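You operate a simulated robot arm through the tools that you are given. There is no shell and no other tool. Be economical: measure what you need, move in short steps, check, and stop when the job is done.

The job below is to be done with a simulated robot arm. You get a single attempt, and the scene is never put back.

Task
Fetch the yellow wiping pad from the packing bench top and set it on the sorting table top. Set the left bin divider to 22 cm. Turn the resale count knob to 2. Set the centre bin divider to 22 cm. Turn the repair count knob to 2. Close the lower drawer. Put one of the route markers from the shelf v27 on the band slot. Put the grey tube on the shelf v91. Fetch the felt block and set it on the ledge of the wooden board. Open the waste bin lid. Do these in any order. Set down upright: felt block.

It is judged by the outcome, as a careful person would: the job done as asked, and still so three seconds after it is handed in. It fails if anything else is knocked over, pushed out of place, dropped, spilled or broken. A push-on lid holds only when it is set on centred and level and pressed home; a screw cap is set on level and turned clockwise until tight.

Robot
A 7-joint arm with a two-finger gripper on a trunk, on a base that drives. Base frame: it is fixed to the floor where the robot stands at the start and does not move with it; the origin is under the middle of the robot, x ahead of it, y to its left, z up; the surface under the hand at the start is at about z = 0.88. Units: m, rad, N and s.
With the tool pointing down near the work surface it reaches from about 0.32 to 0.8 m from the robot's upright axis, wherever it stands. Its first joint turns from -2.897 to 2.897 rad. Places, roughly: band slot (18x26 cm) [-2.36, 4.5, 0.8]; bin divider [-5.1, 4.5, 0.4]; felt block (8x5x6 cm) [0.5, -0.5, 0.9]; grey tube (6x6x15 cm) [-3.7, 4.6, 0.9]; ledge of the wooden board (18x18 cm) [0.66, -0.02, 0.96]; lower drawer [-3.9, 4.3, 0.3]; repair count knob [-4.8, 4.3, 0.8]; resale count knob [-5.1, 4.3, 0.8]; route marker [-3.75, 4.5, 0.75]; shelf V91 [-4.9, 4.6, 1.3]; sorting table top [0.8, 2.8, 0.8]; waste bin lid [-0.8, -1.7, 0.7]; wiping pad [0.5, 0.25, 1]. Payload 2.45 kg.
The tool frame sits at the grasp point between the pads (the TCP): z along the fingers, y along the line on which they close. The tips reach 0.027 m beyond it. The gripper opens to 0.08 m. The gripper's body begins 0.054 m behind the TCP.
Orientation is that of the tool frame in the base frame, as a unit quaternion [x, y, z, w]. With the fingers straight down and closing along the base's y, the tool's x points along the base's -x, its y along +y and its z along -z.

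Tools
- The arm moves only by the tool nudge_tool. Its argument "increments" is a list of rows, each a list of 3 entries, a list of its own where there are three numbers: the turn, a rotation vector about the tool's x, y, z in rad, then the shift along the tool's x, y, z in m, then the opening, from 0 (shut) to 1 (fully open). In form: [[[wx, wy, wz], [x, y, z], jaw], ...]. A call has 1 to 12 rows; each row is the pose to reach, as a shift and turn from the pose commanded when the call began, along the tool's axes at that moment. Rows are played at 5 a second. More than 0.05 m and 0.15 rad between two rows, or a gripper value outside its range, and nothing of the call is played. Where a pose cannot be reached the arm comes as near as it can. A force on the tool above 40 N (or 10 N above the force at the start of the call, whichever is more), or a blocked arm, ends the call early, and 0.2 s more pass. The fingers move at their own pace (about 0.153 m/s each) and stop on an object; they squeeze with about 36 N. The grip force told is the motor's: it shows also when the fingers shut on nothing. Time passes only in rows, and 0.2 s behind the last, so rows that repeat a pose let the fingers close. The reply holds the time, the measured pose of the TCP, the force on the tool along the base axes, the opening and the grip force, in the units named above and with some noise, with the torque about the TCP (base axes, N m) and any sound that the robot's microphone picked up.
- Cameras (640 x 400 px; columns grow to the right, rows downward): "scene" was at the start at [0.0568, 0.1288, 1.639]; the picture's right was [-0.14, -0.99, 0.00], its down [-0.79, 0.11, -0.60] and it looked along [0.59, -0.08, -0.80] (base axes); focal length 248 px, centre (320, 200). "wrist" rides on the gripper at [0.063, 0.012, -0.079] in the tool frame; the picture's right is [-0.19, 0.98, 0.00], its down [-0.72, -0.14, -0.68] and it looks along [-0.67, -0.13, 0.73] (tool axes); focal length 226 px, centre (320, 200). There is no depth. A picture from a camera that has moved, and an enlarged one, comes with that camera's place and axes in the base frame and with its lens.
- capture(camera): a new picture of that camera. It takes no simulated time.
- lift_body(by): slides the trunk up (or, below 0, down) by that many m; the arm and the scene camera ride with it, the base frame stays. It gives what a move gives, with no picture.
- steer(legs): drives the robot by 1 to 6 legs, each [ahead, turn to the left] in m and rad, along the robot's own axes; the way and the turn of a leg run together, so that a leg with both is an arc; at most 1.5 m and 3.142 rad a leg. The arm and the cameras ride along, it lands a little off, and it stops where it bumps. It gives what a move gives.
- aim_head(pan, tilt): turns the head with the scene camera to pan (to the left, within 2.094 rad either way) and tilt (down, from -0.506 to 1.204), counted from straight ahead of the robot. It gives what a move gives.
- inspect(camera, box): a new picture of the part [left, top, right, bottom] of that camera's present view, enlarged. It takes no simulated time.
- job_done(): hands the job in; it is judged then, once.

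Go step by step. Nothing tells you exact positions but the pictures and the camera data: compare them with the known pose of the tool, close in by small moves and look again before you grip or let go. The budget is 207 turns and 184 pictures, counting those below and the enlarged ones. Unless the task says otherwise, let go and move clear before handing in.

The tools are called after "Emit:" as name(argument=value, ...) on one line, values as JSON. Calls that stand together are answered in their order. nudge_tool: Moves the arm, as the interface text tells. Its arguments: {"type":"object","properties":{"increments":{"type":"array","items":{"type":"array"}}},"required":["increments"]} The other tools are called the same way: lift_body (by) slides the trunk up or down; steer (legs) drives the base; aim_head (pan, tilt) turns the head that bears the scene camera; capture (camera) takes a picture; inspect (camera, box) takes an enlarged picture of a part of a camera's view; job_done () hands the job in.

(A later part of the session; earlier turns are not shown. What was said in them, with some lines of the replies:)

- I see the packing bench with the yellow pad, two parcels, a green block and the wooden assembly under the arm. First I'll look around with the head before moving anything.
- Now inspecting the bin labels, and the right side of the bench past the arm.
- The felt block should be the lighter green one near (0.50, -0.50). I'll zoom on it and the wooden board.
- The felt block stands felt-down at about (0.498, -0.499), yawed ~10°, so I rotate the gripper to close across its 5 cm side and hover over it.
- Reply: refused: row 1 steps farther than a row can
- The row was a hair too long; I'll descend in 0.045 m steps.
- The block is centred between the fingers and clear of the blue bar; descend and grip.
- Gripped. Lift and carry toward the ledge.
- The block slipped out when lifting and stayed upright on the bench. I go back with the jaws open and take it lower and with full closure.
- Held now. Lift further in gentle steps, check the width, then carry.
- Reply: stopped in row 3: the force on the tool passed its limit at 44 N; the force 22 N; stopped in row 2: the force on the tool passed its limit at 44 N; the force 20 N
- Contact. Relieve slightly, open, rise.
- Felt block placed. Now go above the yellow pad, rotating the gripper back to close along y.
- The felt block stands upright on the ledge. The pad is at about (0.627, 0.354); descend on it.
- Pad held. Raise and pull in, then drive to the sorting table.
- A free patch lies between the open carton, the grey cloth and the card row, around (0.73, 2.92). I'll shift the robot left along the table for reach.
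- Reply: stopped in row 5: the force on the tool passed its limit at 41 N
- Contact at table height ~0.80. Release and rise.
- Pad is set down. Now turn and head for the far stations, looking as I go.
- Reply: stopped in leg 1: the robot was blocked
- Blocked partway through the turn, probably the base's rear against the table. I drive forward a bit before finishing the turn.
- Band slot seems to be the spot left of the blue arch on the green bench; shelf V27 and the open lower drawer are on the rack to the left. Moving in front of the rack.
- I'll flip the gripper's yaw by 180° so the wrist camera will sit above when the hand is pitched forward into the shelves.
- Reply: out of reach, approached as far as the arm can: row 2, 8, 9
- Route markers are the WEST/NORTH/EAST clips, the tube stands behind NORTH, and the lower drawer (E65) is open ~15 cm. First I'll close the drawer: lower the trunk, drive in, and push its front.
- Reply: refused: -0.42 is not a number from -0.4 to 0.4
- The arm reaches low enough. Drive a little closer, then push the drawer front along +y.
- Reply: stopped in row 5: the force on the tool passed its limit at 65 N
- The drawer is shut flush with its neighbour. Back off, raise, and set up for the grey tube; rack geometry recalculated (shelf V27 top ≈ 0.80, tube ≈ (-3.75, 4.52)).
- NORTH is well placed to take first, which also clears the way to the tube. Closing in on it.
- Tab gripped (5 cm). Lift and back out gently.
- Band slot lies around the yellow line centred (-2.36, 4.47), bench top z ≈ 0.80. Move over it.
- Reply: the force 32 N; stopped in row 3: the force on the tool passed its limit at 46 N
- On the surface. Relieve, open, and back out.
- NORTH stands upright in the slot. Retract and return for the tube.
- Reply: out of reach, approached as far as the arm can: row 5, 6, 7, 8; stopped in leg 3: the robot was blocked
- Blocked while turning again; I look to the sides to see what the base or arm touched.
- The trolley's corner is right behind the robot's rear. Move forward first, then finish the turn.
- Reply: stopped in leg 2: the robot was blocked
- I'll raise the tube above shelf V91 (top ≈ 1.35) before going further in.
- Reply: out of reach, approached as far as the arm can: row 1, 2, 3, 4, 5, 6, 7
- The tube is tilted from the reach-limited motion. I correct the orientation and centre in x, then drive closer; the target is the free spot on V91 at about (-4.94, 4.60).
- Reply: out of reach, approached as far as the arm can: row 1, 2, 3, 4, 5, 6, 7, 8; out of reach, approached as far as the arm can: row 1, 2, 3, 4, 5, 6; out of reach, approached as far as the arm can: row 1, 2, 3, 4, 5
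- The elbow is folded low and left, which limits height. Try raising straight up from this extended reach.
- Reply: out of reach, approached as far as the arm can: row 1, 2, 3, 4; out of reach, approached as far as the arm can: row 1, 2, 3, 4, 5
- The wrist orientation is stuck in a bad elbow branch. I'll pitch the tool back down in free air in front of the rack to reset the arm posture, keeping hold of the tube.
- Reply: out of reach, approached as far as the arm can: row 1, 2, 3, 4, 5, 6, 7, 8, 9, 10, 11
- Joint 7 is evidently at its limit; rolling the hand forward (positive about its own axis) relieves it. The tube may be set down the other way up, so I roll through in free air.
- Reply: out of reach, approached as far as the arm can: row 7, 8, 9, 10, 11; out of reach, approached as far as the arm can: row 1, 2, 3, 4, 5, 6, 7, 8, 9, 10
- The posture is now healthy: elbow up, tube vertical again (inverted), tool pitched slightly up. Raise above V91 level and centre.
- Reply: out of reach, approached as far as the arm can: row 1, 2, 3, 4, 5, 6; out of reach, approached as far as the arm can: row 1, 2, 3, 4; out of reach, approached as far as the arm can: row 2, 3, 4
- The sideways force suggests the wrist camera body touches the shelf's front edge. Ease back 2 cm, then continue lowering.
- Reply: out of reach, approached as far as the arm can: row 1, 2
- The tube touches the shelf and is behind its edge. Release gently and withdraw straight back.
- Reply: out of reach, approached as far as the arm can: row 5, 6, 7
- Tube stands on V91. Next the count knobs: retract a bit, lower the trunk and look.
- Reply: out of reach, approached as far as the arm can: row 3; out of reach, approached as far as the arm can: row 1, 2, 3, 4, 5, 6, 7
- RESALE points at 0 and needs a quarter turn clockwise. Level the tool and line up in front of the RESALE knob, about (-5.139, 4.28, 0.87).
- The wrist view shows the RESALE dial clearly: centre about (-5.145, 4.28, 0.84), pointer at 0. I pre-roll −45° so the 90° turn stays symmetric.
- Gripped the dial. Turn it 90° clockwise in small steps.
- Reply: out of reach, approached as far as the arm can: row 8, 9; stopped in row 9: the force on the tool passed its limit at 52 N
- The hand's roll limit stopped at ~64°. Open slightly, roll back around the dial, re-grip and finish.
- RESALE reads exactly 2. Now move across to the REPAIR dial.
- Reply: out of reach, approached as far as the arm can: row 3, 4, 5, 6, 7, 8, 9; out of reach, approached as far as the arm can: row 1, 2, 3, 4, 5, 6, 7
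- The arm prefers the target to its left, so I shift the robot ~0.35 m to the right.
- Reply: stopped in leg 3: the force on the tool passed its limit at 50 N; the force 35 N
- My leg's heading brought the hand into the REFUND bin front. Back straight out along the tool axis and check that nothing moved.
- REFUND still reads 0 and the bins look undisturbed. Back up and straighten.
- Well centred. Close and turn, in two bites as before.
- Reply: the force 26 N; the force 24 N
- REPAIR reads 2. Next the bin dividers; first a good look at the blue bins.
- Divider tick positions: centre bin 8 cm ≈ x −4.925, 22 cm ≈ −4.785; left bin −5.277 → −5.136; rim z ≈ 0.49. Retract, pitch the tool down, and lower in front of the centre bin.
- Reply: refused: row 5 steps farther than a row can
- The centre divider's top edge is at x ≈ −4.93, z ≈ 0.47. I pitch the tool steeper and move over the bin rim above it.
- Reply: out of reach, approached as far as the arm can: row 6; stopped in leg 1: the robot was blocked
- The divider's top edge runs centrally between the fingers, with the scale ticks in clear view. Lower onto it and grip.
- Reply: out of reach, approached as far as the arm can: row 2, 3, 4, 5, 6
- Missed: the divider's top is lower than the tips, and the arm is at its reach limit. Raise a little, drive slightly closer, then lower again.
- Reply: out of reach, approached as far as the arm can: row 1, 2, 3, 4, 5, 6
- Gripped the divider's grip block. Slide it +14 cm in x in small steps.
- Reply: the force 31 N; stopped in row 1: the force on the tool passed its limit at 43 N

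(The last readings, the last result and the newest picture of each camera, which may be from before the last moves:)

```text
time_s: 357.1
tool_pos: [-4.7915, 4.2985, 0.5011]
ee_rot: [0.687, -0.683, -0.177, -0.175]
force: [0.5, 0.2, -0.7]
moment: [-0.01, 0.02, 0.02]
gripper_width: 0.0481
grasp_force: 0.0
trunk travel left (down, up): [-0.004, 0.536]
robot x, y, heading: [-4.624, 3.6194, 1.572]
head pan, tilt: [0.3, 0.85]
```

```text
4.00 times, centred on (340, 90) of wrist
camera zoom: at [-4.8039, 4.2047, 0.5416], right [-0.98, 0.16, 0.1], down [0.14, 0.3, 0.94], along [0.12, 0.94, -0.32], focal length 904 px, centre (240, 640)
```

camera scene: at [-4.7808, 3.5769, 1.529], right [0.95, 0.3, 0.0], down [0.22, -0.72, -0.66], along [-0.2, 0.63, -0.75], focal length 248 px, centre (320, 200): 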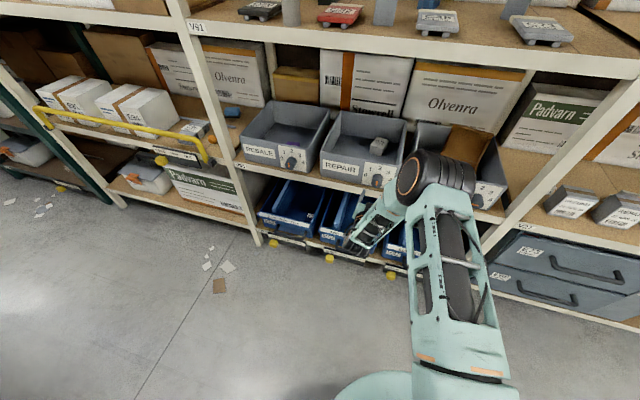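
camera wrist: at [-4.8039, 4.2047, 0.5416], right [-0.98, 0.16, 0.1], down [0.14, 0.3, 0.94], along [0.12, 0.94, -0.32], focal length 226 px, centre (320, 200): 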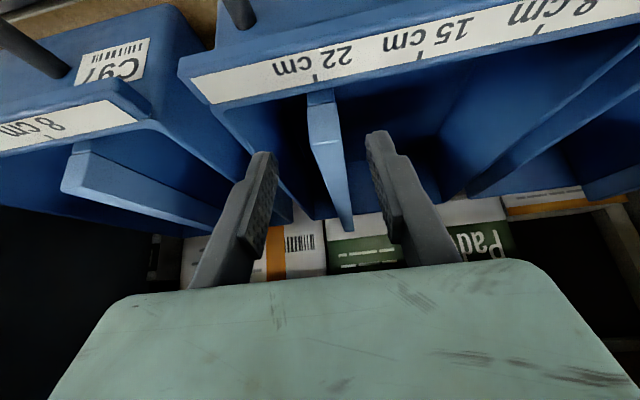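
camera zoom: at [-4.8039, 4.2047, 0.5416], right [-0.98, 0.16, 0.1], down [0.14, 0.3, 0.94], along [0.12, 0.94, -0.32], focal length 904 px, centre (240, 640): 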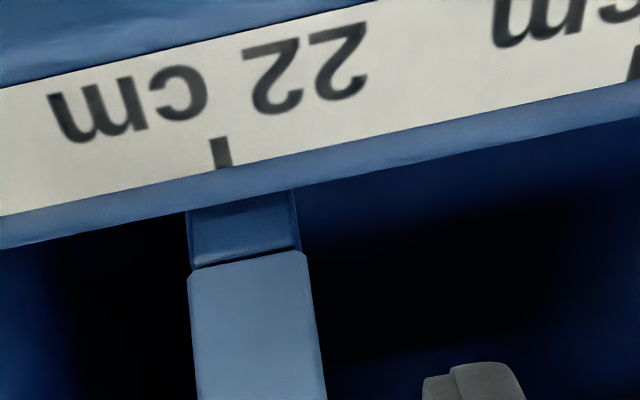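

Centre divider sits at 22 cm. Retract, then shift the robot left for the left bin (divider expected near x −5.285).

Emit:
nudge_tool(increments=[[[0, 0, 0], [0.01, 0, -0.04], 0.8], [[0, 0, 0], [0.03, 0, -0.08], 0.8], [[0, 0, 0], [0.055, 0, -0.12], 0.8], [[0, 0, 0], [0.083, 0, -0.16], 0.8]])

Emit:
steer(legs=[[0, 1.571], [0.35, 0], [0, -1.571]])

Emit:
capture(camera="wrist")

```text
time_s: 358.1
tool_pos: [-4.7885, 4.1496, 0.6018]
ee_rot: [0.688, -0.682, -0.178, -0.175]
force: [1.1, 0.6, 0.0]
moment: [-0.04, -0.02, -0.04]
gripper_width: 0.0637
grasp_force: 0.1
trunk travel left (down, up): [-0.004, 0.536]
robot x, y, heading: [-4.6185, 3.6201, 1.57]
head pan, tilt: [0.3, 0.85]
```

```text
time_s: 368.3
tool_pos: [-5.142, 4.1439, 0.601]
ee_rot: [0.689, -0.681, -0.178, -0.175]
force: [0.5, 0.0, 0.4]
moment: [-0.01, 0.01, 0.01]
gripper_width: 0.0641
grasp_force: 0.1
trunk travel left (down, up): [-0.004, 0.536]
robot x, y, heading: [-4.9683, 3.615, 1.577]
head pan, tilt: [0.3, 0.85]
```

```text
23 pictures are left
camera wrist: at [-5.1525, 4.0504, 0.6414], right [-0.98, 0.16, 0.1], down [0.14, 0.3, 0.94], along [0.12, 0.94, -0.32], focal length 226 px, centre (320, 200)
```

wrist: 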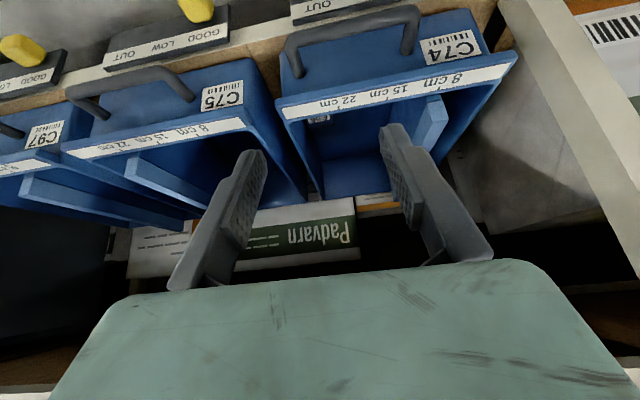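

Emit:
nudge_tool(increments=[[[0, 0, 0], [0, 0.043, 0], 0.8], [[0, 0, 0], [0, 0.086, 0], 0.8], [[0, 0, 0], [0, 0.128, 0], 0.8], [[0, 0, 0], [-0.036, 0.128, 0.02], 0.8], [[0, 0, 0], [-0.072, 0.128, 0.04], 0.8], [[0, 0, 0], [-0.108, 0.128, 0.06], 0.8], [[0, 0, 0], [-0.14, 0.128, 0.078], 0.8], [[0, 0, 0], [-0.12, 0.128, 0.115], 0.8], [[0, 0, 0], [-0.1, 0.128, 0.155], 0.8]])

Emit:
capture(camera="wrist")

```text
time_s: 370.3
tool_pos: [-5.2716, 4.3056, 0.5134]
ee_rot: [0.689, -0.681, -0.179, -0.174]
force: [-0.4, -0.2, 0.3]
moment: [0.01, -0.01, -0.02]
gripper_width: 0.0639
grasp_force: 0.0
trunk travel left (down, up): [-0.004, 0.536]
robot x, y, heading: [-4.9708, 3.6132, 1.569]
head pan, tilt: [0.3, 0.85]
```

```text
22 pictures are left
camera wrist: at [-5.2837, 4.2117, 0.554], right [-0.98, 0.16, 0.1], down [0.14, 0.3, 0.94], along [0.12, 0.94, -0.32], focal length 226 px, centre (320, 200)
```

wrist: 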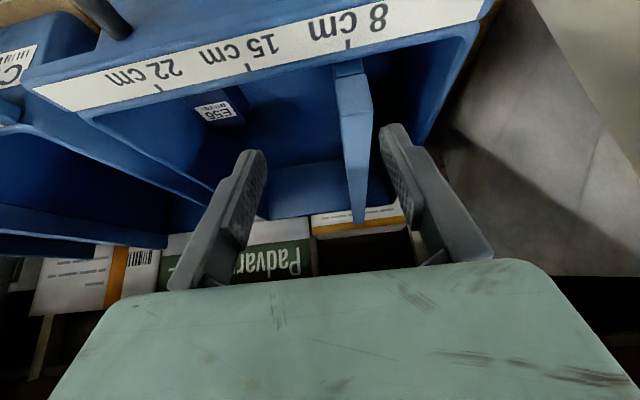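

Emit:
inspect(camera="wrist", box=[70, 40, 390, 230])

```text
2.00 times, centred on (230, 135) of wrist
camera zoom: at [-5.2837, 4.2117, 0.554], right [-0.98, 0.16, 0.1], down [0.14, 0.3, 0.94], along [0.12, 0.94, -0.32], focal length 452 px, centre (500, 330)
```

zoom: 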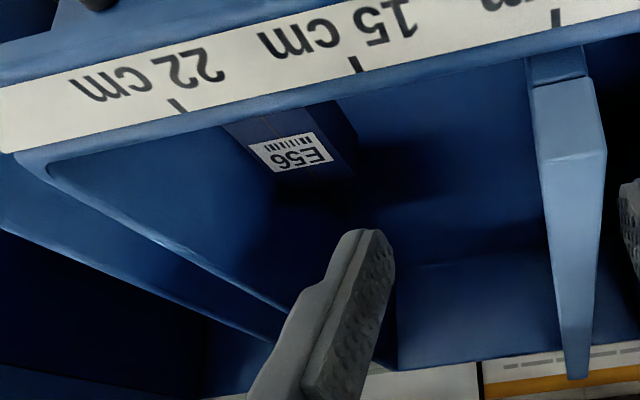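

Box E56 sits right of the divider and near the 22 cm line; the slide will nudge it gently within its own compartment. First grip the left divider.

Emit:
nudge_tool(increments=[[[0, 0, 0], [0, 0.021, 0], 0.8], [[0, 0, 0], [-0.03, 0.021, 0.025], 0.8], [[0, 0, 0], [-0.061, 0.021, 0.051], 0.8]])

Emit:
capture(camera="wrist")

```text
time_s: 371.1
tool_pos: [-5.2923, 4.3814, 0.4989]
ee_rot: [0.689, -0.681, -0.177, -0.174]
force: [-1.1, 0.0, 0.4]
moment: [-0.02, -0.09, -0.04]
gripper_width: 0.0641
grasp_force: 0.0
trunk travel left (down, up): [-0.004, 0.536]
robot x, y, heading: [-4.9695, 3.6135, 1.58]
head pan, tilt: [0.3, 0.85]
```

```text
20 pictures are left
camera wrist: at [-5.3063, 4.288, 0.5395], right [-0.98, 0.16, 0.09], down [0.14, 0.3, 0.94], along [0.12, 0.94, -0.32], focal length 226 px, centre (320, 200)
```

wrist: 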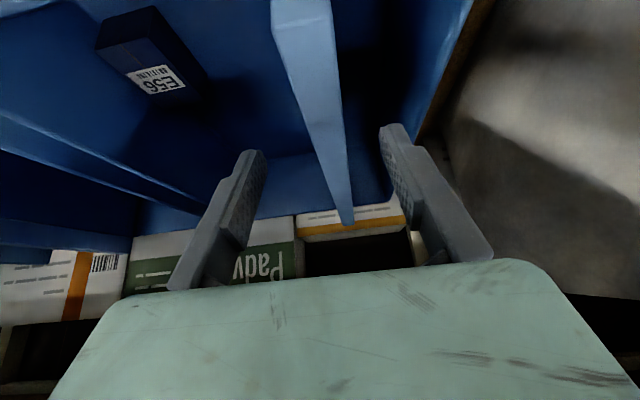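

Emit:
nudge_tool(increments=[[[0, 0, 0], [0.01, 0.001, 0.018], 0.8], [[0, 0, 0], [0.02, 0.001, 0.036], 0.8], [[0, 0, 0], [0.023, 0.001, 0.042], 0.8], [[0, 0, 0], [0.023, 0.001, 0.042], 0.3], [[0, 0, 0], [0.023, 0.001, 0.042], 0], [[0, 0, 0], [0.023, 0.001, 0.042], 0]])

Emit:
nudge_tool(increments=[[[0, 0, 0], [0, -0.015, 0], 0], [[0, 0, 0], [0, -0.03, 0], 0], [[0, 0, 0], [0, -0.045, 0], 0], [[0, 0, 0], [0, -0.06, 0], 0], [[0, 0, 0], [0, -0.07, 0], 0]])

Emit:
capture(camera="wrist")

```text
time_s: 372.5
tool_pos: [-5.2919, 4.3732, 0.459]
ee_rot: [0.688, -0.682, -0.179, -0.174]
force: [-3.6, 1.0, 0.4]
moment: [0.64, -0.17, -0.58]
gripper_width: 0.0239
grasp_force: 45.5
out of reach, approached as far as the arm can: row 2, 3, 4, 5, 6
trunk travel left (down, up): [-0.004, 0.536]
robot x, y, heading: [-4.9707, 3.6148, 1.576]
head pan, tilt: [0.3, 0.85]
```

```text
time_s: 373.7
tool_pos: [-5.2205, 4.3746, 0.4604]
ee_rot: [0.688, -0.681, -0.179, -0.174]
force: [-1.9, 2.3, 3.8]
moment: [-0.45, -0.18, -0.73]
gripper_width: 0.0235
grasp_force: 44.9
trunk travel left (down, up): [-0.004, 0.536]
robot x, y, heading: [-4.9715, 3.6128, 1.57]
head pan, tilt: [0.3, 0.85]
```

```text
19 pictures are left
camera wrist: at [-5.2341, 4.2813, 0.4995], right [-0.98, 0.16, 0.1], down [0.14, 0.3, 0.94], along [0.12, 0.94, -0.32], focal length 226 px, centre (320, 200)
```

wrist: 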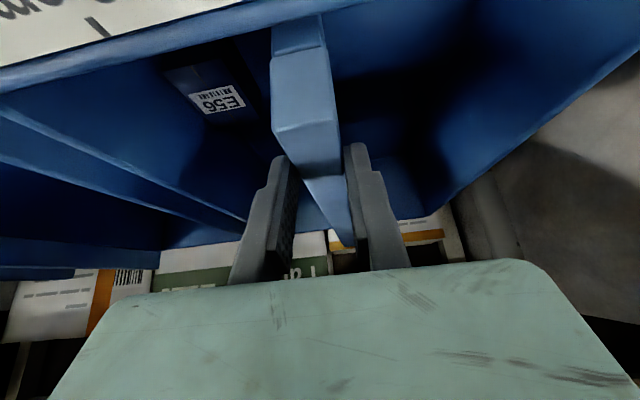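

Emit:
nudge_tool(increments=[[[0, 0, 0], [0, -0.01, 0], 0], [[0, 0, 0], [0, -0.02, 0], 0], [[0, 0, 0], [0, -0.03, 0], 0], [[0, 0, 0], [0, -0.035, 0], 0]])

Emit:
capture(camera="wrist")

```text
time_s: 374.7
tool_pos: [-5.187, 4.3755, 0.4589]
ee_rot: [0.687, -0.682, -0.178, -0.176]
force: [-0.3, -6.0, 9.1]
moment: [0.02, -0.31, -0.57]
gripper_width: 0.0236
grasp_force: 45.1
trunk travel left (down, up): [-0.004, 0.536]
robot x, y, heading: [-4.9712, 3.6154, 1.573]
head pan, tilt: [0.3, 0.85]
```

```text
18 pictures are left
camera wrist: at [-5.1983, 4.2818, 0.4995], right [-0.98, 0.16, 0.1], down [0.14, 0.3, 0.94], along [0.12, 0.94, -0.32], focal length 226 px, centre (320, 200)
```

wrist: 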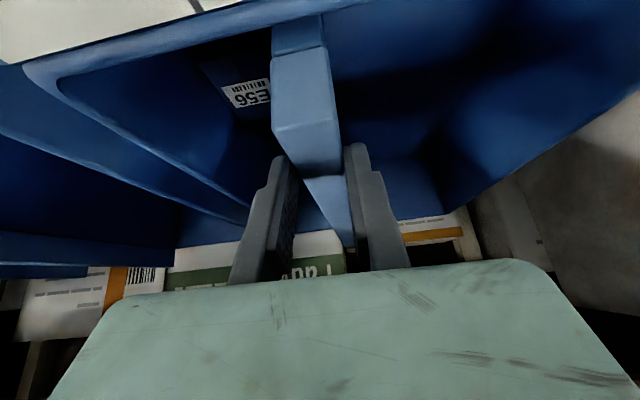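

Emit:
nudge_tool(increments=[[[0, 0, 0], [0, -0.01, 0], 0], [[0, 0, 0], [0, -0.02, 0], 0], [[0, 0, 0], [0, -0.03, 0], 0], [[0, 0, 0], [0, -0.035, 0], 0], [[0, 0, 0], [0, -0.037, 0], 0]])

Emit:
nudge_tool(increments=[[[0, 0, 0], [0, 0, 0], 0.6], [[0, 0, 0], [0, 0, 0], 0.6], [[0, 0, 0], [-0.005, 0, -0.03], 0.6], [[0, 0, 0], [0.02, 0, -0.06], 0.6], [[0, 0, 0], [0.05, 0, -0.08], 0.6]])

Emit:
inspect(camera="wrist", box=[180, 0, 500, 200])

```text
time_s: 376.0
tool_pos: [-5.1573, 4.3748, 0.4594]
ee_rot: [0.689, -0.68, -0.184, -0.172]
force: [-3.6, 0.8, -1.4]
moment: [0.03, -0.22, -0.83]
gripper_width: 0.0237
grasp_force: 44.7
trunk travel left (down, up): [-0.004, 0.536]
robot x, y, heading: [-4.9722, 3.6147, 1.577]
head pan, tilt: [0.3, 0.85]
stopped in row 5: the force on the tool passed its limit at 42 N (the readings are from after the stop); the commanded pose is now the measured one
```

```text
time_s: 377.2
tool_pos: [-5.1562, 4.2938, 0.5055]
ee_rot: [0.689, -0.68, -0.182, -0.173]
force: [1.1, -0.2, -0.5]
moment: [-0.01, 0.01, 0.01]
gripper_width: 0.0481
grasp_force: 0.1
trunk travel left (down, up): [-0.004, 0.536]
robot x, y, heading: [-4.9712, 3.6174, 1.574]
head pan, tilt: [0.3, 0.85]
```

```text
2.00 times, centred on (340, 100) of wrist
camera zoom: at [-5.1668, 4.1999, 0.546], right [-0.98, 0.15, 0.1], down [0.15, 0.3, 0.94], along [0.11, 0.94, -0.32], focal length 452 px, centre (280, 400)
```

zoom: 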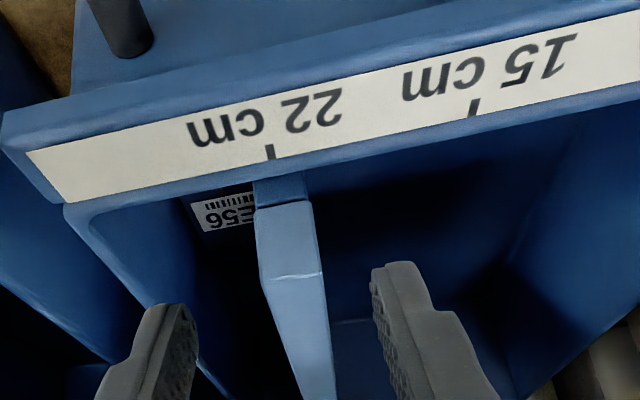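

Both dividers are at 22 cm and E56 still stands in its compartment. Retract and drive over to the waste bin.

Emit:
nudge_tool(increments=[[[0, 0, 0], [0.01, 0, -0.04], 0.8], [[0, 0, 0], [0.03, 0, -0.08], 0.8], [[0, 0, 0], [0.055, 0, -0.12], 0.8], [[0, 0, 0], [0.083, 0, -0.16], 0.8]])

Emit:
steer(legs=[[0, -1.571], [1.2, 0], [0, -0.5], [1.5, 0], [1.5, 0], [0.4, 0]])

Emit:
steer(legs=[[0, -1.07], [1.4, 0], [0.8, 0]])

Emit:
lift_body(by=0.3)

Emit:
aim_head(pan=0.2, tilt=0.6)

Emit:
capture(camera="scene")

```text
time_s: 378.2
tool_pos: [-5.1529, 4.1411, 0.6044]
ee_rot: [0.689, -0.68, -0.182, -0.173]
force: [-0.7, 1.0, 0.0]
moment: [-0.05, 0.05, 0.02]
gripper_width: 0.064
grasp_force: 0.0
trunk travel left (down, up): [-0.004, 0.536]
robot x, y, heading: [-4.9701, 3.6173, 1.572]
head pan, tilt: [0.3, 0.85]
```

```text
time_s: 406.1
tool_pos: [-0.2208, 1.8038, 0.6048]
ee_rot: [0.25, 0.935, -0.06, 0.244]
force: [0.4, 0.0, -0.1]
moment: [-0.01, 0.01, -0.03]
gripper_width: 0.0642
grasp_force: 0.0
trunk travel left (down, up): [-0.004, 0.536]
robot x, y, heading: [-0.7689, 1.9188, -0.536]
head pan, tilt: [0.3, 0.85]
```

```text
time_s: 419.6
tool_pos: [-0.6397, -0.7922, 0.6056]
ee_rot: [0.684, 0.685, -0.174, 0.181]
force: [-0.1, -0.2, 0.7]
moment: [-0.03, 0.01, -0.01]
gripper_width: 0.0641
grasp_force: 0.1
trunk travel left (down, up): [-0.004, 0.536]
robot x, y, heading: [-0.8149, -0.261, -1.58]
head pan, tilt: [0.3, 0.85]
```

```text
time_s: 422.6
tool_pos: [-0.6384, -0.7921, 0.9046]
ee_rot: [0.685, 0.684, -0.174, 0.18]
force: [-0.2, 0.4, 0.6]
moment: [-0.01, 0.02, -0.02]
gripper_width: 0.064
grasp_force: 0.1
trunk travel left (down, up): [-0.304, 0.236]
robot x, y, heading: [-0.8136, -0.263, -1.58]
head pan, tilt: [0.3, 0.85]
```

```text
time_s: 423.4
tool_pos: [-0.6408, -0.7924, 0.9042]
ee_rot: [0.685, 0.684, -0.175, 0.181]
force: [0.0, 0.4, 0.1]
moment: [0.01, 0.02, -0.04]
gripper_width: 0.0641
grasp_force: 0.0
trunk travel left (down, up): [-0.304, 0.236]
robot x, y, heading: [-0.8148, -0.2644, -1.579]
head pan, tilt: [0.201, 0.6]
```

```text
16 pictures are left
camera scene: at [-0.655, -0.3329, 1.6947], right [-0.98, -0.19, 0.0], down [-0.11, 0.56, -0.82], along [0.16, -0.81, -0.57], focal length 248 px, centre (320, 200)
```

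scene: 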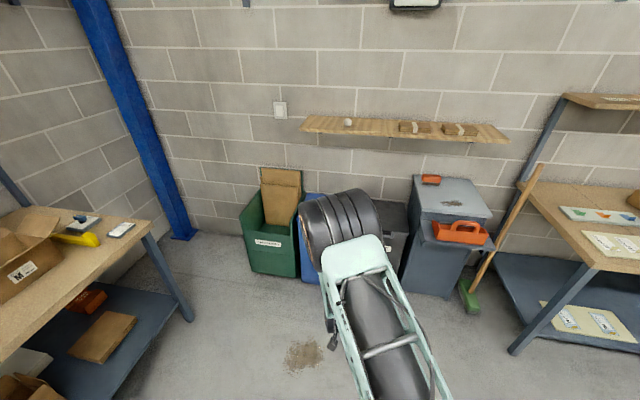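

The WASTE bin's lid front handle should be near (−0.78, −1.44, 0.70). Shift the robot a bit to its right and approach.

Emit:
steer(legs=[[0, -1.571], [0.17, 0], [0, 1.571], [0.42, 0]])

Emit:
nudge_tool(increments=[[[0, -0.12, 0], [0, 0, 0], 0], [[0, -0.24, 0], [0, 0, 0], 0], [[0, -0.36, 0], [0, 0, 0], 0], [[0, -0.48, 0], [0, 0, 0], 0], [[0, -0.6, 0], [0, 0, 0], 0]])

Emit:
capture(camera="wrist")

```text
time_s: 434.9
tool_pos: [-0.8187, -1.2151, 0.9042]
ee_rot: [0.687, 0.682, -0.175, 0.179]
force: [-0.8, -1.2, 0.2]
moment: [-0.01, 0.01, 0.05]
gripper_width: 0.0641
grasp_force: 0.0
trunk travel left (down, up): [-0.304, 0.236]
robot x, y, heading: [-0.9924, -0.6834, -1.582]
head pan, tilt: [0.201, 0.6]
```

```text
time_s: 436.1
tool_pos: [-0.818, -1.2137, 0.905]
ee_rot: [0.605, 0.597, -0.371, 0.374]
force: [-0.7, 0.1, -0.2]
moment: [-0.04, -0.06, -0.01]
gripper_width: 0.0
grasp_force: 29.8
trunk travel left (down, up): [-0.304, 0.236]
robot x, y, heading: [-0.9948, -0.6838, -1.584]
head pan, tilt: [0.201, 0.6]
```

```text
15 pictures are left
camera wrist: at [-0.8054, -1.1146, 0.885], right [0.98, -0.09, 0.18], down [-0.15, 0.29, 0.95], along [-0.14, -0.95, 0.27], focal length 226 px, centre (320, 200)
```

wrist: 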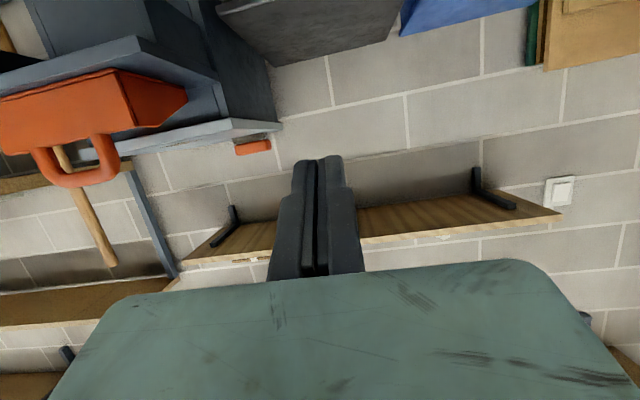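

Emit:
lift_body(by=-0.12)

Emit:
capture(camera="wrist")

```text
time_s: 437.6
tool_pos: [-0.8195, -1.2142, 0.7855]
ee_rot: [0.606, 0.598, -0.371, 0.373]
force: [0.9, 0.2, 0.0]
moment: [-0.01, -0.02, 0.0]
gripper_width: 0.0
grasp_force: 29.9
trunk travel left (down, up): [-0.184, 0.356]
robot x, y, heading: [-0.9896, -0.6814, -1.588]
head pan, tilt: [0.201, 0.6]
```

```text
14 pictures are left
camera wrist: at [-0.8057, -1.1146, 0.7653], right [0.98, -0.09, 0.18], down [-0.15, 0.29, 0.95], along [-0.14, -0.95, 0.27], focal length 226 px, centre (320, 200)
```

wrist: 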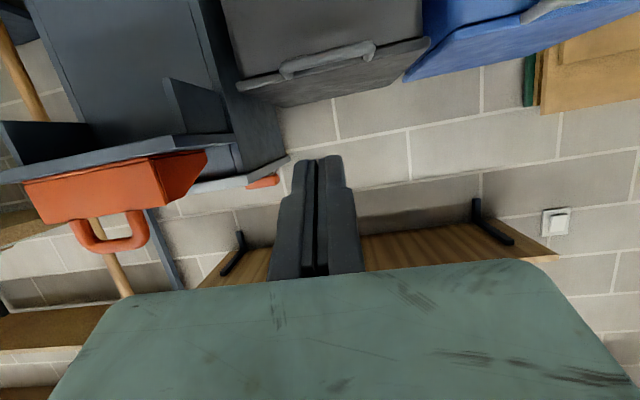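

Emit:
inspect(camera="wrist", box=[220, 0, 440, 130])

```text
2.91 times, centred on (330, 65) of wrist
camera zoom: at [-0.8057, -1.1146, 0.7653], right [0.98, -0.09, 0.18], down [-0.15, 0.29, 0.95], along [-0.14, -0.95, 0.27], focal length 658 px, centre (291, 593)
```

zoom: 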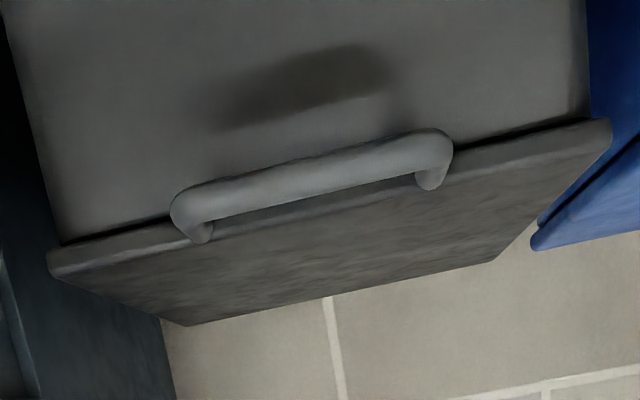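

The handle is a U-bar projecting forward from the lid's front at about (−0.805, −1.45, 0.672). I'll slide closed fingers under it and lift along the hinge arc.

Emit:
steer(legs=[[0.1, 0]])

Emit:
nudge_tool(increments=[[[0, -0.12, 0], [0.026, 0.004, 0.024], 0], [[0, -0.24, 0], [0.052, 0.008, 0.048], 0], [[0, -0.36, 0], [0.078, 0.012, 0.072], 0], [[0, -0.47, 0], [0.104, 0.015, 0.097], 0]])

Emit:
capture(camera="wrist")

```text
time_s: 438.8
tool_pos: [-0.8196, -1.3128, 0.784]
ee_rot: [0.605, 0.598, -0.371, 0.373]
force: [0.1, 0.2, 0.0]
moment: [0.01, 0.02, 0.0]
gripper_width: 0.0
grasp_force: 29.3
trunk travel left (down, up): [-0.184, 0.356]
robot x, y, heading: [-0.9921, -0.7859, -1.583]
head pan, tilt: [0.201, 0.6]
```

```text
time_s: 439.8
tool_pos: [-0.8027, -1.3546, 0.6508]
ee_rot: [0.501, 0.495, -0.501, 0.503]
force: [-0.2, 0.1, -0.4]
moment: [0.02, 0.0, 0.02]
gripper_width: 0.0002
grasp_force: 29.7
trunk travel left (down, up): [-0.184, 0.356]
robot x, y, heading: [-0.9881, -0.7822, -1.585]
head pan, tilt: [0.201, 0.6]
```

```text
12 pictures are left
camera wrist: at [-0.7903, -1.2754, 0.5872], right [0.98, 0.0, 0.2], down [-0.15, 0.69, 0.71], along [-0.14, -0.73, 0.67], focal length 226 px, centre (320, 200)
```

wrist: 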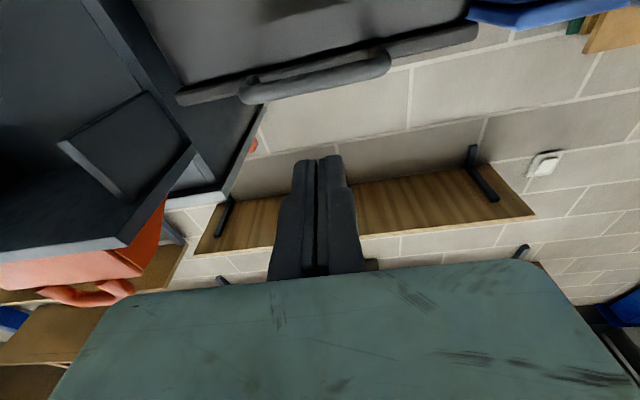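

Triangulated: bar at about y −1.52, z 0.652. Lower to pass under it and move in.

Emit:
nudge_tool(increments=[[[0, 0, 0], [0.015, -0.003, 0.03], 0], [[0, 0, 0], [0.03, -0.003, 0.07], 0], [[0, 0, 0], [0.03, -0.003, 0.11], 0], [[0, 0, 0], [0.03, -0.003, 0.14], 0]])

Emit:
capture(camera="wrist")

```text
time_s: 440.8
tool_pos: [-0.8043, -1.4943, 0.6189]
ee_rot: [0.502, 0.496, -0.5, 0.503]
force: [-0.2, 0.0, 0.3]
moment: [0.01, 0.02, 0.02]
gripper_width: 0.0002
grasp_force: 29.6
trunk travel left (down, up): [-0.184, 0.356]
robot x, y, heading: [-0.9934, -0.7835, -1.584]
head pan, tilt: [0.201, 0.6]
```

```text
11 pictures are left
camera wrist: at [-0.7926, -1.4155, 0.5563], right [0.98, 0.0, 0.2], down [-0.15, 0.69, 0.71], along [-0.14, -0.73, 0.67], focal length 226 px, centre (320, 200)
```

wrist: 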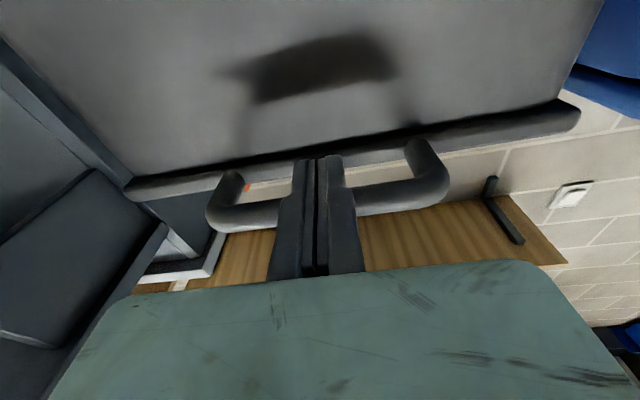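

The fingertips are under the bar. Lift along the arc.

Emit:
nudge_tool(increments=[[[0, 0, 0], [-0.03, 0, 0.0], 0], [[0, 0, 0], [-0.06, 0, 0.003], 0], [[0, 0, 0], [-0.09, 0, 0.008], 0], [[0, 0, 0], [-0.121, 0, 0.018], 0], [[0, 0, 0], [-0.161, 0, 0.034], 0], [[0, 0, 0], [-0.201, 0, 0.058], 0], [[0, 0, 0], [-0.238, 0, 0.084], 0]])

Emit:
capture(camera="wrist")

```text
time_s: 442.4
tool_pos: [-0.8074, -1.5789, 0.8593]
ee_rot: [0.502, 0.496, -0.5, 0.503]
force: [-0.5, 0.2, -1.4]
moment: [0.0, 0.03, -0.01]
gripper_width: 0.0
grasp_force: 30.3
trunk travel left (down, up): [-0.184, 0.356]
robot x, y, heading: [-0.9926, -0.7824, -1.586]
head pan, tilt: [0.201, 0.6]
```

```text
10 pictures are left
camera wrist: at [-0.7947, -1.4991, 0.7961], right [0.98, 0.0, 0.2], down [-0.15, 0.69, 0.71], along [-0.14, -0.73, 0.67], focal length 226 px, centre (320, 200)
```

wrist: 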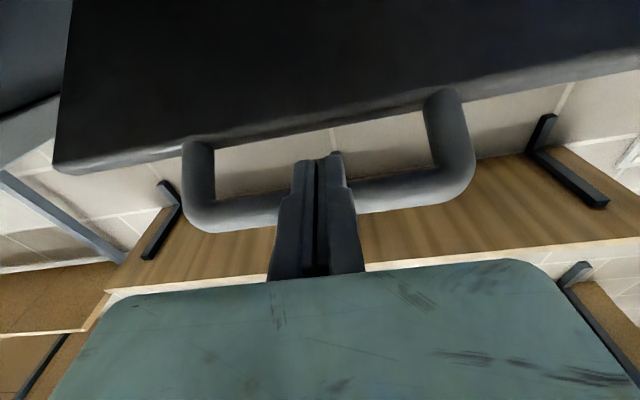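

The lid rides up on the fingers. Continue by alternating small drives forward with arm lifts.

Emit:
steer(legs=[[0.05, 0]])

Emit:
nudge_tool(increments=[[[0, 0, 0], [-0.02, 0, 0], 0], [[0, 0, 0], [-0.045, 0, 0], 0]])

Emit:
steer(legs=[[0.06, 0]])

Emit:
nudge_tool(increments=[[[0, 0, 0], [-0.02, 0, 0], 0], [[0, 0, 0], [-0.045, 0, 0], 0]])

Emit:
capture(camera="wrist")

```text
time_s: 443.3
tool_pos: [-0.8072, -1.6087, 0.8611]
ee_rot: [0.499, 0.491, -0.504, 0.506]
force: [-1.1, 6.0, 1.3]
moment: [0.01, -0.01, -0.02]
gripper_width: 0.0061
grasp_force: 29.8
trunk travel left (down, up): [-0.184, 0.356]
robot x, y, heading: [-0.9911, -0.8123, -1.591]
head pan, tilt: [0.201, 0.6]
stopped in leg 1: the force on the tool passed its limit at 160 N (the readings are from after the stop); the commanded pose is now the measured one
```

```text
time_s: 443.9
tool_pos: [-0.8089, -1.6092, 0.9063]
ee_rot: [0.497, 0.491, -0.504, 0.507]
force: [0.3, 1.0, -2.1]
moment: [-0.13, 0.0, 0.01]
gripper_width: 0.0
grasp_force: 30.1
trunk travel left (down, up): [-0.184, 0.356]
robot x, y, heading: [-0.9917, -0.8144, -1.585]
head pan, tilt: [0.201, 0.6]
```

```text
time_s: 444.9
tool_pos: [-0.81, -1.6631, 0.9211]
ee_rot: [0.492, 0.484, -0.509, 0.514]
force: [-3.1, 16.4, 15.1]
moment: [-0.15, 0.06, -0.02]
gripper_width: 0.0061
grasp_force: 29.8
trunk travel left (down, up): [-0.184, 0.356]
robot x, y, heading: [-0.9914, -0.8656, -1.585]
head pan, tilt: [0.201, 0.6]
stopped in leg 1: the force on the tool passed its limit at 54 N (the readings are from after the stop); the commanded pose is now the measured one
```

```text
time_s: 445.5
tool_pos: [-0.8077, -1.6635, 0.9643]
ee_rot: [0.492, 0.483, -0.51, 0.514]
force: [0.1, -0.8, 1.6]
moment: [0.13, 0.02, 0.03]
gripper_width: 0.0
grasp_force: 29.6
trunk travel left (down, up): [-0.184, 0.356]
robot x, y, heading: [-0.992, -0.8705, -1.586]
head pan, tilt: [0.201, 0.6]
```

```text
9 pictures are left
camera wrist: at [-0.7947, -1.5882, 0.899], right [0.98, 0.0, 0.21], down [-0.15, 0.72, 0.68], along [-0.14, -0.7, 0.7], focal length 226 px, centre (320, 200)
```

wrist: 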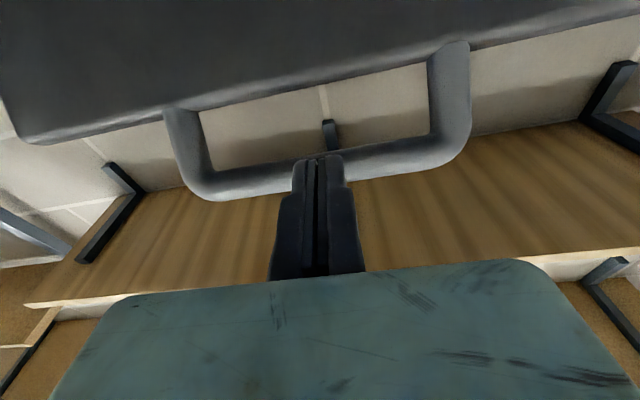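

Emit:
nudge_tool(increments=[[[0, 0, 0], [0.01, 0, 0.02], 0], [[0, 0, 0], [0.01, 0, 0.04], 0], [[0, 0, 0], [0.01, 0, 0.06], 0]])

Emit:
steer(legs=[[0.07, 0]])

Emit:
capture(camera="wrist")

```text
time_s: 446.3
tool_pos: [-0.808, -1.7244, 0.9532]
ee_rot: [0.495, 0.486, -0.508, 0.511]
force: [-1.0, 0.1, -3.9]
moment: [-0.13, 0.03, 0.02]
gripper_width: 0.0001
grasp_force: 29.5
trunk travel left (down, up): [-0.184, 0.356]
robot x, y, heading: [-0.9926, -0.8671, -1.581]
head pan, tilt: [0.201, 0.6]
```

```text
time_s: 447.2
tool_pos: [-0.8087, -1.7638, 0.9683]
ee_rot: [0.488, 0.477, -0.515, 0.519]
force: [-0.7, 6.7, 9.1]
moment: [0.21, 0.16, -0.04]
gripper_width: 0.0
grasp_force: 29.6
trunk travel left (down, up): [-0.184, 0.356]
robot x, y, heading: [-0.9903, -0.9036, -1.588]
head pan, tilt: [0.201, 0.6]
stopped in leg 1: the force on the tool passed its limit at 50 N (the readings are from after the stop); the commanded pose is now the measured one
```

```text
8 pictures are left
camera wrist: at [-0.7952, -1.6886, 0.9007], right [0.98, 0.01, 0.21], down [-0.15, 0.73, 0.67], along [-0.15, -0.68, 0.71], focal length 226 px, centre (320, 200)
```

wrist: 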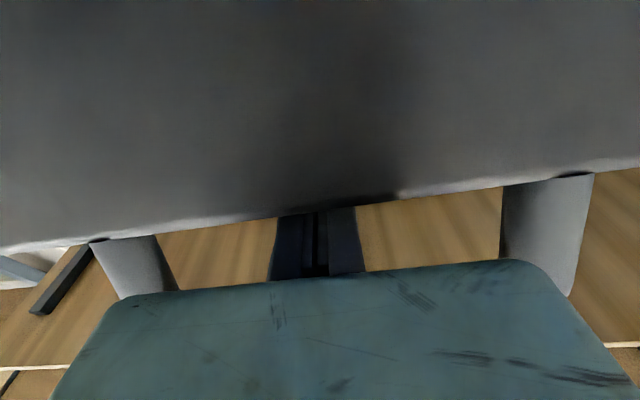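

The fingers have threaded through the handle loop. I pull back to the bar, dip below the lid edge, and push on its underside instead.

Emit:
nudge_tool(increments=[[[0, 0, 0], [0, 0, -0.035], 0], [[0, 0, 0], [0.03, 0, -0.04], 0], [[0, 0, 0], [0.055, 0, -0.02], 0], [[0, 0, 0], [0.055, 0, 0.01], 0], [[0, 0, 0], [0.055, 0, 0.035], 0]])

Emit:
capture(camera="wrist")

```text
time_s: 447.9
tool_pos: [-0.8066, -1.7287, 0.9485]
ee_rot: [0.481, 0.47, -0.52, 0.526]
force: [-2.7, 13.0, 20.7]
moment: [-0.25, 0.65, 0.53]
gripper_width: 0.0058
grasp_force: 30.2
trunk travel left (down, up): [-0.184, 0.356]
robot x, y, heading: [-0.9955, -0.9073, -1.59]
head pan, tilt: [0.201, 0.6]
stopped in row 3: the force on the tool passed its limit at 59 N (the readings are from after the stop); the commanded pose is now the measured one
```

```text
7 pictures are left
camera wrist: at [-0.794, -1.6552, 0.8797], right [0.98, 0.01, 0.21], down [-0.15, 0.75, 0.65], along [-0.15, -0.66, 0.73], focal length 226 px, centre (320, 200)
```

wrist: 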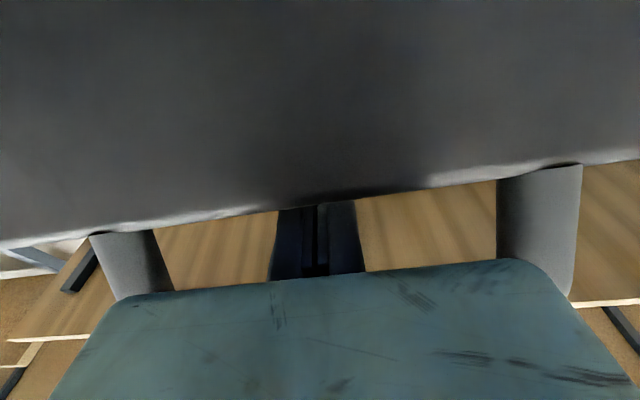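

The fingers are still threaded under the bar, so I'll use that: lift the bar toward the top of its arc, then push it over with short drives.

Emit:
nudge_tool(increments=[[[0, 0, 0], [-0.02, 0, 0.01], 0], [[0, 0, 0], [-0.04, 0, 0.025], 0], [[0, 0, 0], [-0.05, 0, 0.04], 0]])

Emit:
steer(legs=[[0.06, 0]])

Emit:
nudge_tool(increments=[[[0, 0, 0], [-0.01, 0, 0.0], 0], [[0, 0, 0], [-0.02, 0, 0.01], 0]])

Emit:
steer(legs=[[0.06, 0]])

Emit:
capture(camera="wrist")

```text
time_s: 448.5
tool_pos: [-0.8077, -1.7487, 0.9674]
ee_rot: [0.49, 0.482, -0.512, 0.516]
force: [1.8, -11.1, -20.8]
moment: [-0.89, 0.08, -0.14]
gripper_width: 0.0061
grasp_force: 30.5
trunk travel left (down, up): [-0.184, 0.356]
robot x, y, heading: [-0.9951, -0.9064, -1.587]
head pan, tilt: [0.201, 0.6]
stopped in row 3: the force on the tool passed its limit at 44 N (the readings are from after the stop); the commanded pose is now the measured one
```

```text
time_s: 449.7
tool_pos: [-0.8074, -1.8121, 0.9873]
ee_rot: [0.482, 0.469, -0.521, 0.526]
force: [-0.3, 1.8, 7.1]
moment: [0.16, 0.08, -0.03]
gripper_width: 0.0
grasp_force: 29.8
trunk travel left (down, up): [-0.184, 0.356]
robot x, y, heading: [-0.9955, -0.9669, -1.59]
head pan, tilt: [0.201, 0.6]
stopped in leg 1: the force on the tool passed its limit at 42 N (the readings are from after the stop); the commanded pose is now the measured one
```

```text
time_s: 450.3
tool_pos: [-0.807, -1.8218, 1.0008]
ee_rot: [0.484, 0.474, -0.517, 0.522]
force: [0.4, -5.3, -16.6]
moment: [-0.77, 0.1, -0.01]
gripper_width: 0.0061
grasp_force: 30.2
trunk travel left (down, up): [-0.184, 0.356]
robot x, y, heading: [-0.9956, -0.9657, -1.586]
head pan, tilt: [0.201, 0.6]
```

```text
time_s: 451.2
tool_pos: [-0.8084, -1.8816, 1.0055]
ee_rot: [0.482, 0.472, -0.519, 0.525]
force: [0.3, 0.7, 0.0]
moment: [0.01, 0.01, -0.03]
gripper_width: 0.0
grasp_force: 29.7
trunk travel left (down, up): [-0.184, 0.356]
robot x, y, heading: [-0.9968, -1.0264, -1.589]
head pan, tilt: [0.201, 0.6]
```

```text
6 pictures are left
camera wrist: at [-0.7955, -1.8077, 0.937], right [0.98, 0.01, 0.21], down [-0.15, 0.74, 0.65], along [-0.15, -0.67, 0.73], focal length 226 px, centre (320, 200)
```

wrist: 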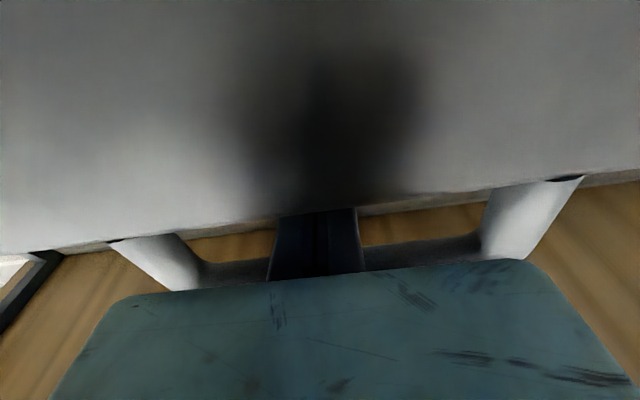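

Emit:
steer(legs=[[0.05, 0]])

Emit:
nudge_tool(increments=[[[0, 0, 0], [0, 0, 0.01], 0], [[0, 0, 0], [0, 0, 0.02], 0], [[0, 0, 0], [0, 0, 0.03], 0], [[0, 0, 0], [0, 0, 0.04], 0]])

Emit:
capture(camera="wrist")

```text
time_s: 452.2
tool_pos: [-0.808, -1.9188, 1.0063]
ee_rot: [0.482, 0.472, -0.52, 0.524]
force: [-2.3, 9.7, 4.3]
moment: [0.48, 0.18, 0.55]
gripper_width: 0.0
grasp_force: 29.3
trunk travel left (down, up): [-0.184, 0.356]
robot x, y, heading: [-0.9966, -1.0682, -1.581]
head pan, tilt: [0.201, 0.6]
stopped in leg 1: the force on the tool passed its limit at 71 N (the readings are from after the stop); the commanded pose is now the measured one
```

```text
time_s: 452.6
tool_pos: [-0.8086, -1.9195, 1.0069]
ee_rot: [0.482, 0.474, -0.519, 0.524]
force: [-8.3, 32.2, 13.9]
moment: [1.65, 0.03, 1.88]
gripper_width: 0.0
grasp_force: 29.5
trunk travel left (down, up): [-0.184, 0.356]
robot x, y, heading: [-0.9958, -1.0696, -1.585]
head pan, tilt: [0.201, 0.6]
stopped in row 1: the force on the tool passed its limit at 52 N (the readings are from after the stop); the commanded pose is now the measured one
```

```text
5 pictures are left
camera wrist: at [-0.796, -1.8457, 0.9377], right [0.98, 0.02, 0.21], down [-0.15, 0.74, 0.65], along [-0.14, -0.67, 0.73], focal length 226 px, centre (320, 200)
```

wrist: 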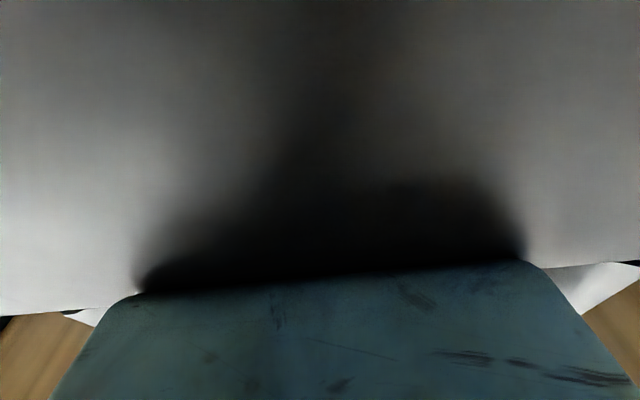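

The push has reached a firm stop. Ease back a little and read the forces before withdrawing.

Emit:
nudge_tool(increments=[[[0, 0, 0], [0, 0, -0.01], 0], [[0, 0, 0], [0, 0, -0.02], 0]])

Emit:
nudge_tool(increments=[[[0, 0, 0], [0.003, 0, -0.02], 0], [[0, 0, 0], [0.005, 0, -0.04], 0], [[0, 0, 0], [0.005, 0, -0.06], 0]])

Emit:
capture(camera="wrist")

```text
time_s: 453.2
tool_pos: [-0.8086, -1.9026, 1.0051]
ee_rot: [0.481, 0.472, -0.519, 0.525]
force: [-1.9, 2.4, 23.3]
moment: [0.83, 0.22, 0.08]
gripper_width: 0.0061
grasp_force: 29.7
trunk travel left (down, up): [-0.184, 0.356]
robot x, y, heading: [-0.9984, -1.065, -1.588]
head pan, tilt: [0.201, 0.6]
```

```text
time_s: 454.0
tool_pos: [-0.8091, -1.8436, 0.9934]
ee_rot: [0.479, 0.474, -0.521, 0.524]
force: [-7.6, -14.0, 20.4]
moment: [-5.63, 5.06, 2.7]
gripper_width: 0.006
grasp_force: 30.2
trunk travel left (down, up): [-0.184, 0.356]
robot x, y, heading: [-0.9971, -1.0695, -1.585]
head pan, tilt: [0.201, 0.6]
```

```text
4 pictures are left
camera wrist: at [-0.7968, -1.7706, 0.9245], right [0.98, 0.01, 0.2], down [-0.14, 0.75, 0.65], along [-0.14, -0.67, 0.73], focal length 226 px, centre (320, 200)
```

wrist: 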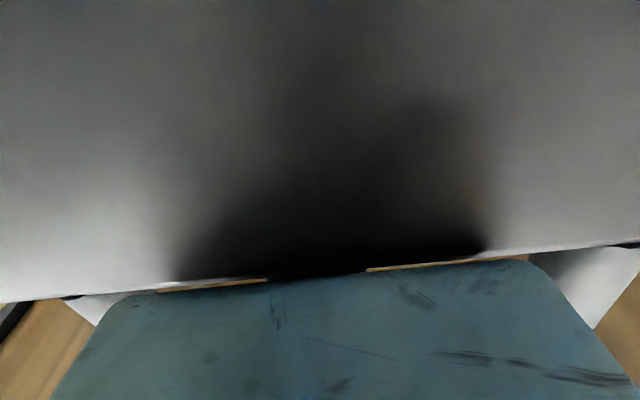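

The finger is dragging the lid by its edge. Push back to the stop, raise slightly to sit mid-loop, then withdraw straight.

Emit:
nudge_tool(increments=[[[0, 0, 0], [-0.006, 0, 0.0], 0], [[0, 0, 0], [-0.01, 0, 0.02], 0], [[0, 0, 0], [-0.012, 0, 0.04], 0], [[0, 0, 0], [-0.012, 0, 0.06], 0], [[0, 0, 0], [-0.012, 0, 0.075], 0]])

Emit:
nudge_tool(increments=[[[0, 0, 0], [-0.004, 0, -0.005], 0], [[0, 0, 0], [-0.004, 0, -0.01], 0]])

```text
time_s: 455.2
tool_pos: [-0.8102, -1.9175, 1.0081]
ee_rot: [0.483, 0.475, -0.517, 0.523]
force: [-0.2, 2.4, -0.8]
moment: [-0.02, 0.04, 0.08]
gripper_width: 0.0
grasp_force: 29.8
trunk travel left (down, up): [-0.184, 0.356]
robot x, y, heading: [-1.0008, -1.0643, -1.588]
head pan, tilt: [0.201, 0.6]
```

```text
time_s: 455.8
tool_pos: [-0.8091, -1.9076, 1.0115]
ee_rot: [0.483, 0.475, -0.518, 0.523]
force: [-0.7, 0.7, -0.3]
moment: [0.01, -0.01, 0.1]
gripper_width: 0.0
grasp_force: 29.8
trunk travel left (down, up): [-0.184, 0.356]
robot x, y, heading: [-0.9969, -1.0644, -1.589]
head pan, tilt: [0.201, 0.6]
```

Free in the loop now. Withdraw straight back, holding height.

Emit:
nudge_tool(increments=[[[0, 0, 0], [-0.002, 0, -0.02], 0], [[0, 0, 0], [-0.004, 0, -0.04], 0], [[0, 0, 0], [-0.006, 0, -0.06], 0]])

```text
time_s: 456.6
tool_pos: [-0.8104, -1.8474, 1.0136]
ee_rot: [0.482, 0.473, -0.519, 0.524]
force: [0.6, -0.5, -0.3]
moment: [-0.02, -0.01, 0.03]
gripper_width: 0.0002
grasp_force: 29.5
trunk travel left (down, up): [-0.184, 0.356]
robot x, y, heading: [-0.9986, -1.0645, -1.587]
head pan, tilt: [0.201, 0.6]
```

No drag this time. Continue out and check with the head camera.

Emit:
nudge_tool(increments=[[[0, 0, 0], [-0.003, 0, -0.03], 0], [[0, 0, 0], [-0.006, 0, -0.06], 0], [[0, 0, 0], [-0.01, 0, -0.1], 0]])

Emit:
steer(legs=[[-0.3, 0]])

Emit:
capture(camera="wrist")

```text
time_s: 457.4
tool_pos: [-0.8072, -1.7471, 1.0142]
ee_rot: [0.483, 0.475, -0.518, 0.523]
force: [0.5, -0.5, -1.1]
moment: [-0.03, 0.04, -0.04]
gripper_width: 0.0003
grasp_force: 29.5
trunk travel left (down, up): [-0.184, 0.356]
robot x, y, heading: [-1.0007, -1.0709, -1.585]
head pan, tilt: [0.201, 0.6]
```

```text
time_s: 459.5
tool_pos: [-0.7975, -1.4372, 1.014]
ee_rot: [0.48, 0.477, -0.515, 0.526]
force: [0.5, 0.7, -0.3]
moment: [0.03, 0.0, 0.02]
gripper_width: 0.0001
grasp_force: 29.7
trunk travel left (down, up): [-0.184, 0.356]
robot x, y, heading: [-0.9926, -0.7619, -1.574]
head pan, tilt: [0.201, 0.6]
```

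```text
3 pictures are left
camera wrist: at [-0.7847, -1.3629, 0.9453], right [0.98, 0.02, 0.21], down [-0.16, 0.74, 0.66], along [-0.14, -0.67, 0.73], focal length 226 px, centre (320, 200)
```

wrist: 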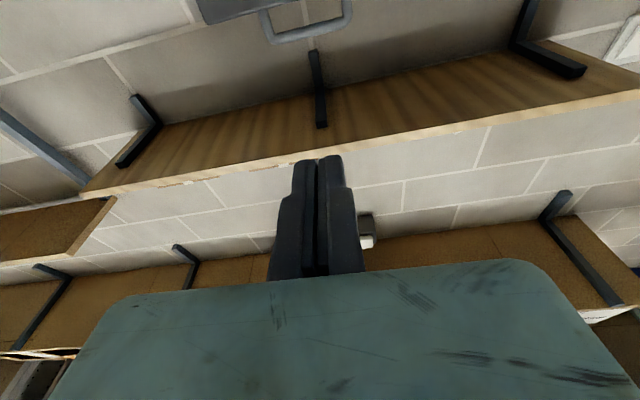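

The lid stays up, its handle standing against the wall. Back further off and take one confirming view.

Emit:
steer(legs=[[-0.4, 0]])

Emit:
aim_head(pan=0.05, tilt=0.55)

Emit:
capture(camera="scene")

```text
time_s: 462.0
tool_pos: [-0.7948, -1.0261, 1.0134]
ee_rot: [0.48, 0.477, -0.515, 0.526]
force: [0.1, -1.0, -0.7]
moment: [-0.03, 0.02, -0.01]
gripper_width: 0.0002
grasp_force: 30.0
trunk travel left (down, up): [-0.184, 0.356]
robot x, y, heading: [-0.9939, -0.3499, -1.577]
head pan, tilt: [0.201, 0.6]
```

```text
time_s: 462.7
tool_pos: [-0.7945, -1.026, 1.0134]
ee_rot: [0.479, 0.477, -0.515, 0.527]
force: [0.3, 0.0, -1.0]
moment: [-0.01, -0.02, 0.0]
gripper_width: 0.0
grasp_force: 30.2
trunk travel left (down, up): [-0.184, 0.356]
robot x, y, heading: [-0.9903, -0.3453, -1.573]
head pan, tilt: [0.051, 0.55]
```

```text
2 pictures are left
camera scene: at [-0.8437, -0.4206, 1.5793], right [-1.0, -0.05, 0.0], down [-0.02, 0.52, -0.85], along [0.04, -0.85, -0.52], focal length 248 px, centre (320, 200)
```

scene: 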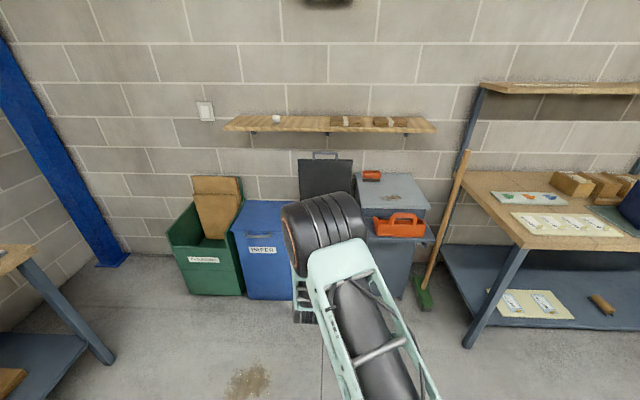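

The waste bin's lid stands fully open against the wall and its neighbours are undisturbed. All ten tasks are done and the hand is clear, so I hand in.

Emit:
job_done()

```text
The job is handed in.
```

All ten tasks are done and handed in; the result was not shown to me.

A few things that could affect the judging:
- **Left divider:** a small box, E56, was lying in that bin next to the 22 cm line. It stayed in its own compartment and still stands, but the divider may have nudged it.
- **Grey tube:** it stands upside down on shelf V91, about 5 cm in from the front edge.
- **REFUND bin:** while moving along the rack the hand bumped the front of this bin. Its knob still read 0 afterwards, and the bin looked undisturbed.
- **Base bumps:** the robot's base was blocked several times while driving: at the sorting table, near a trolley and in front of the rack. I saw nothing displaced.
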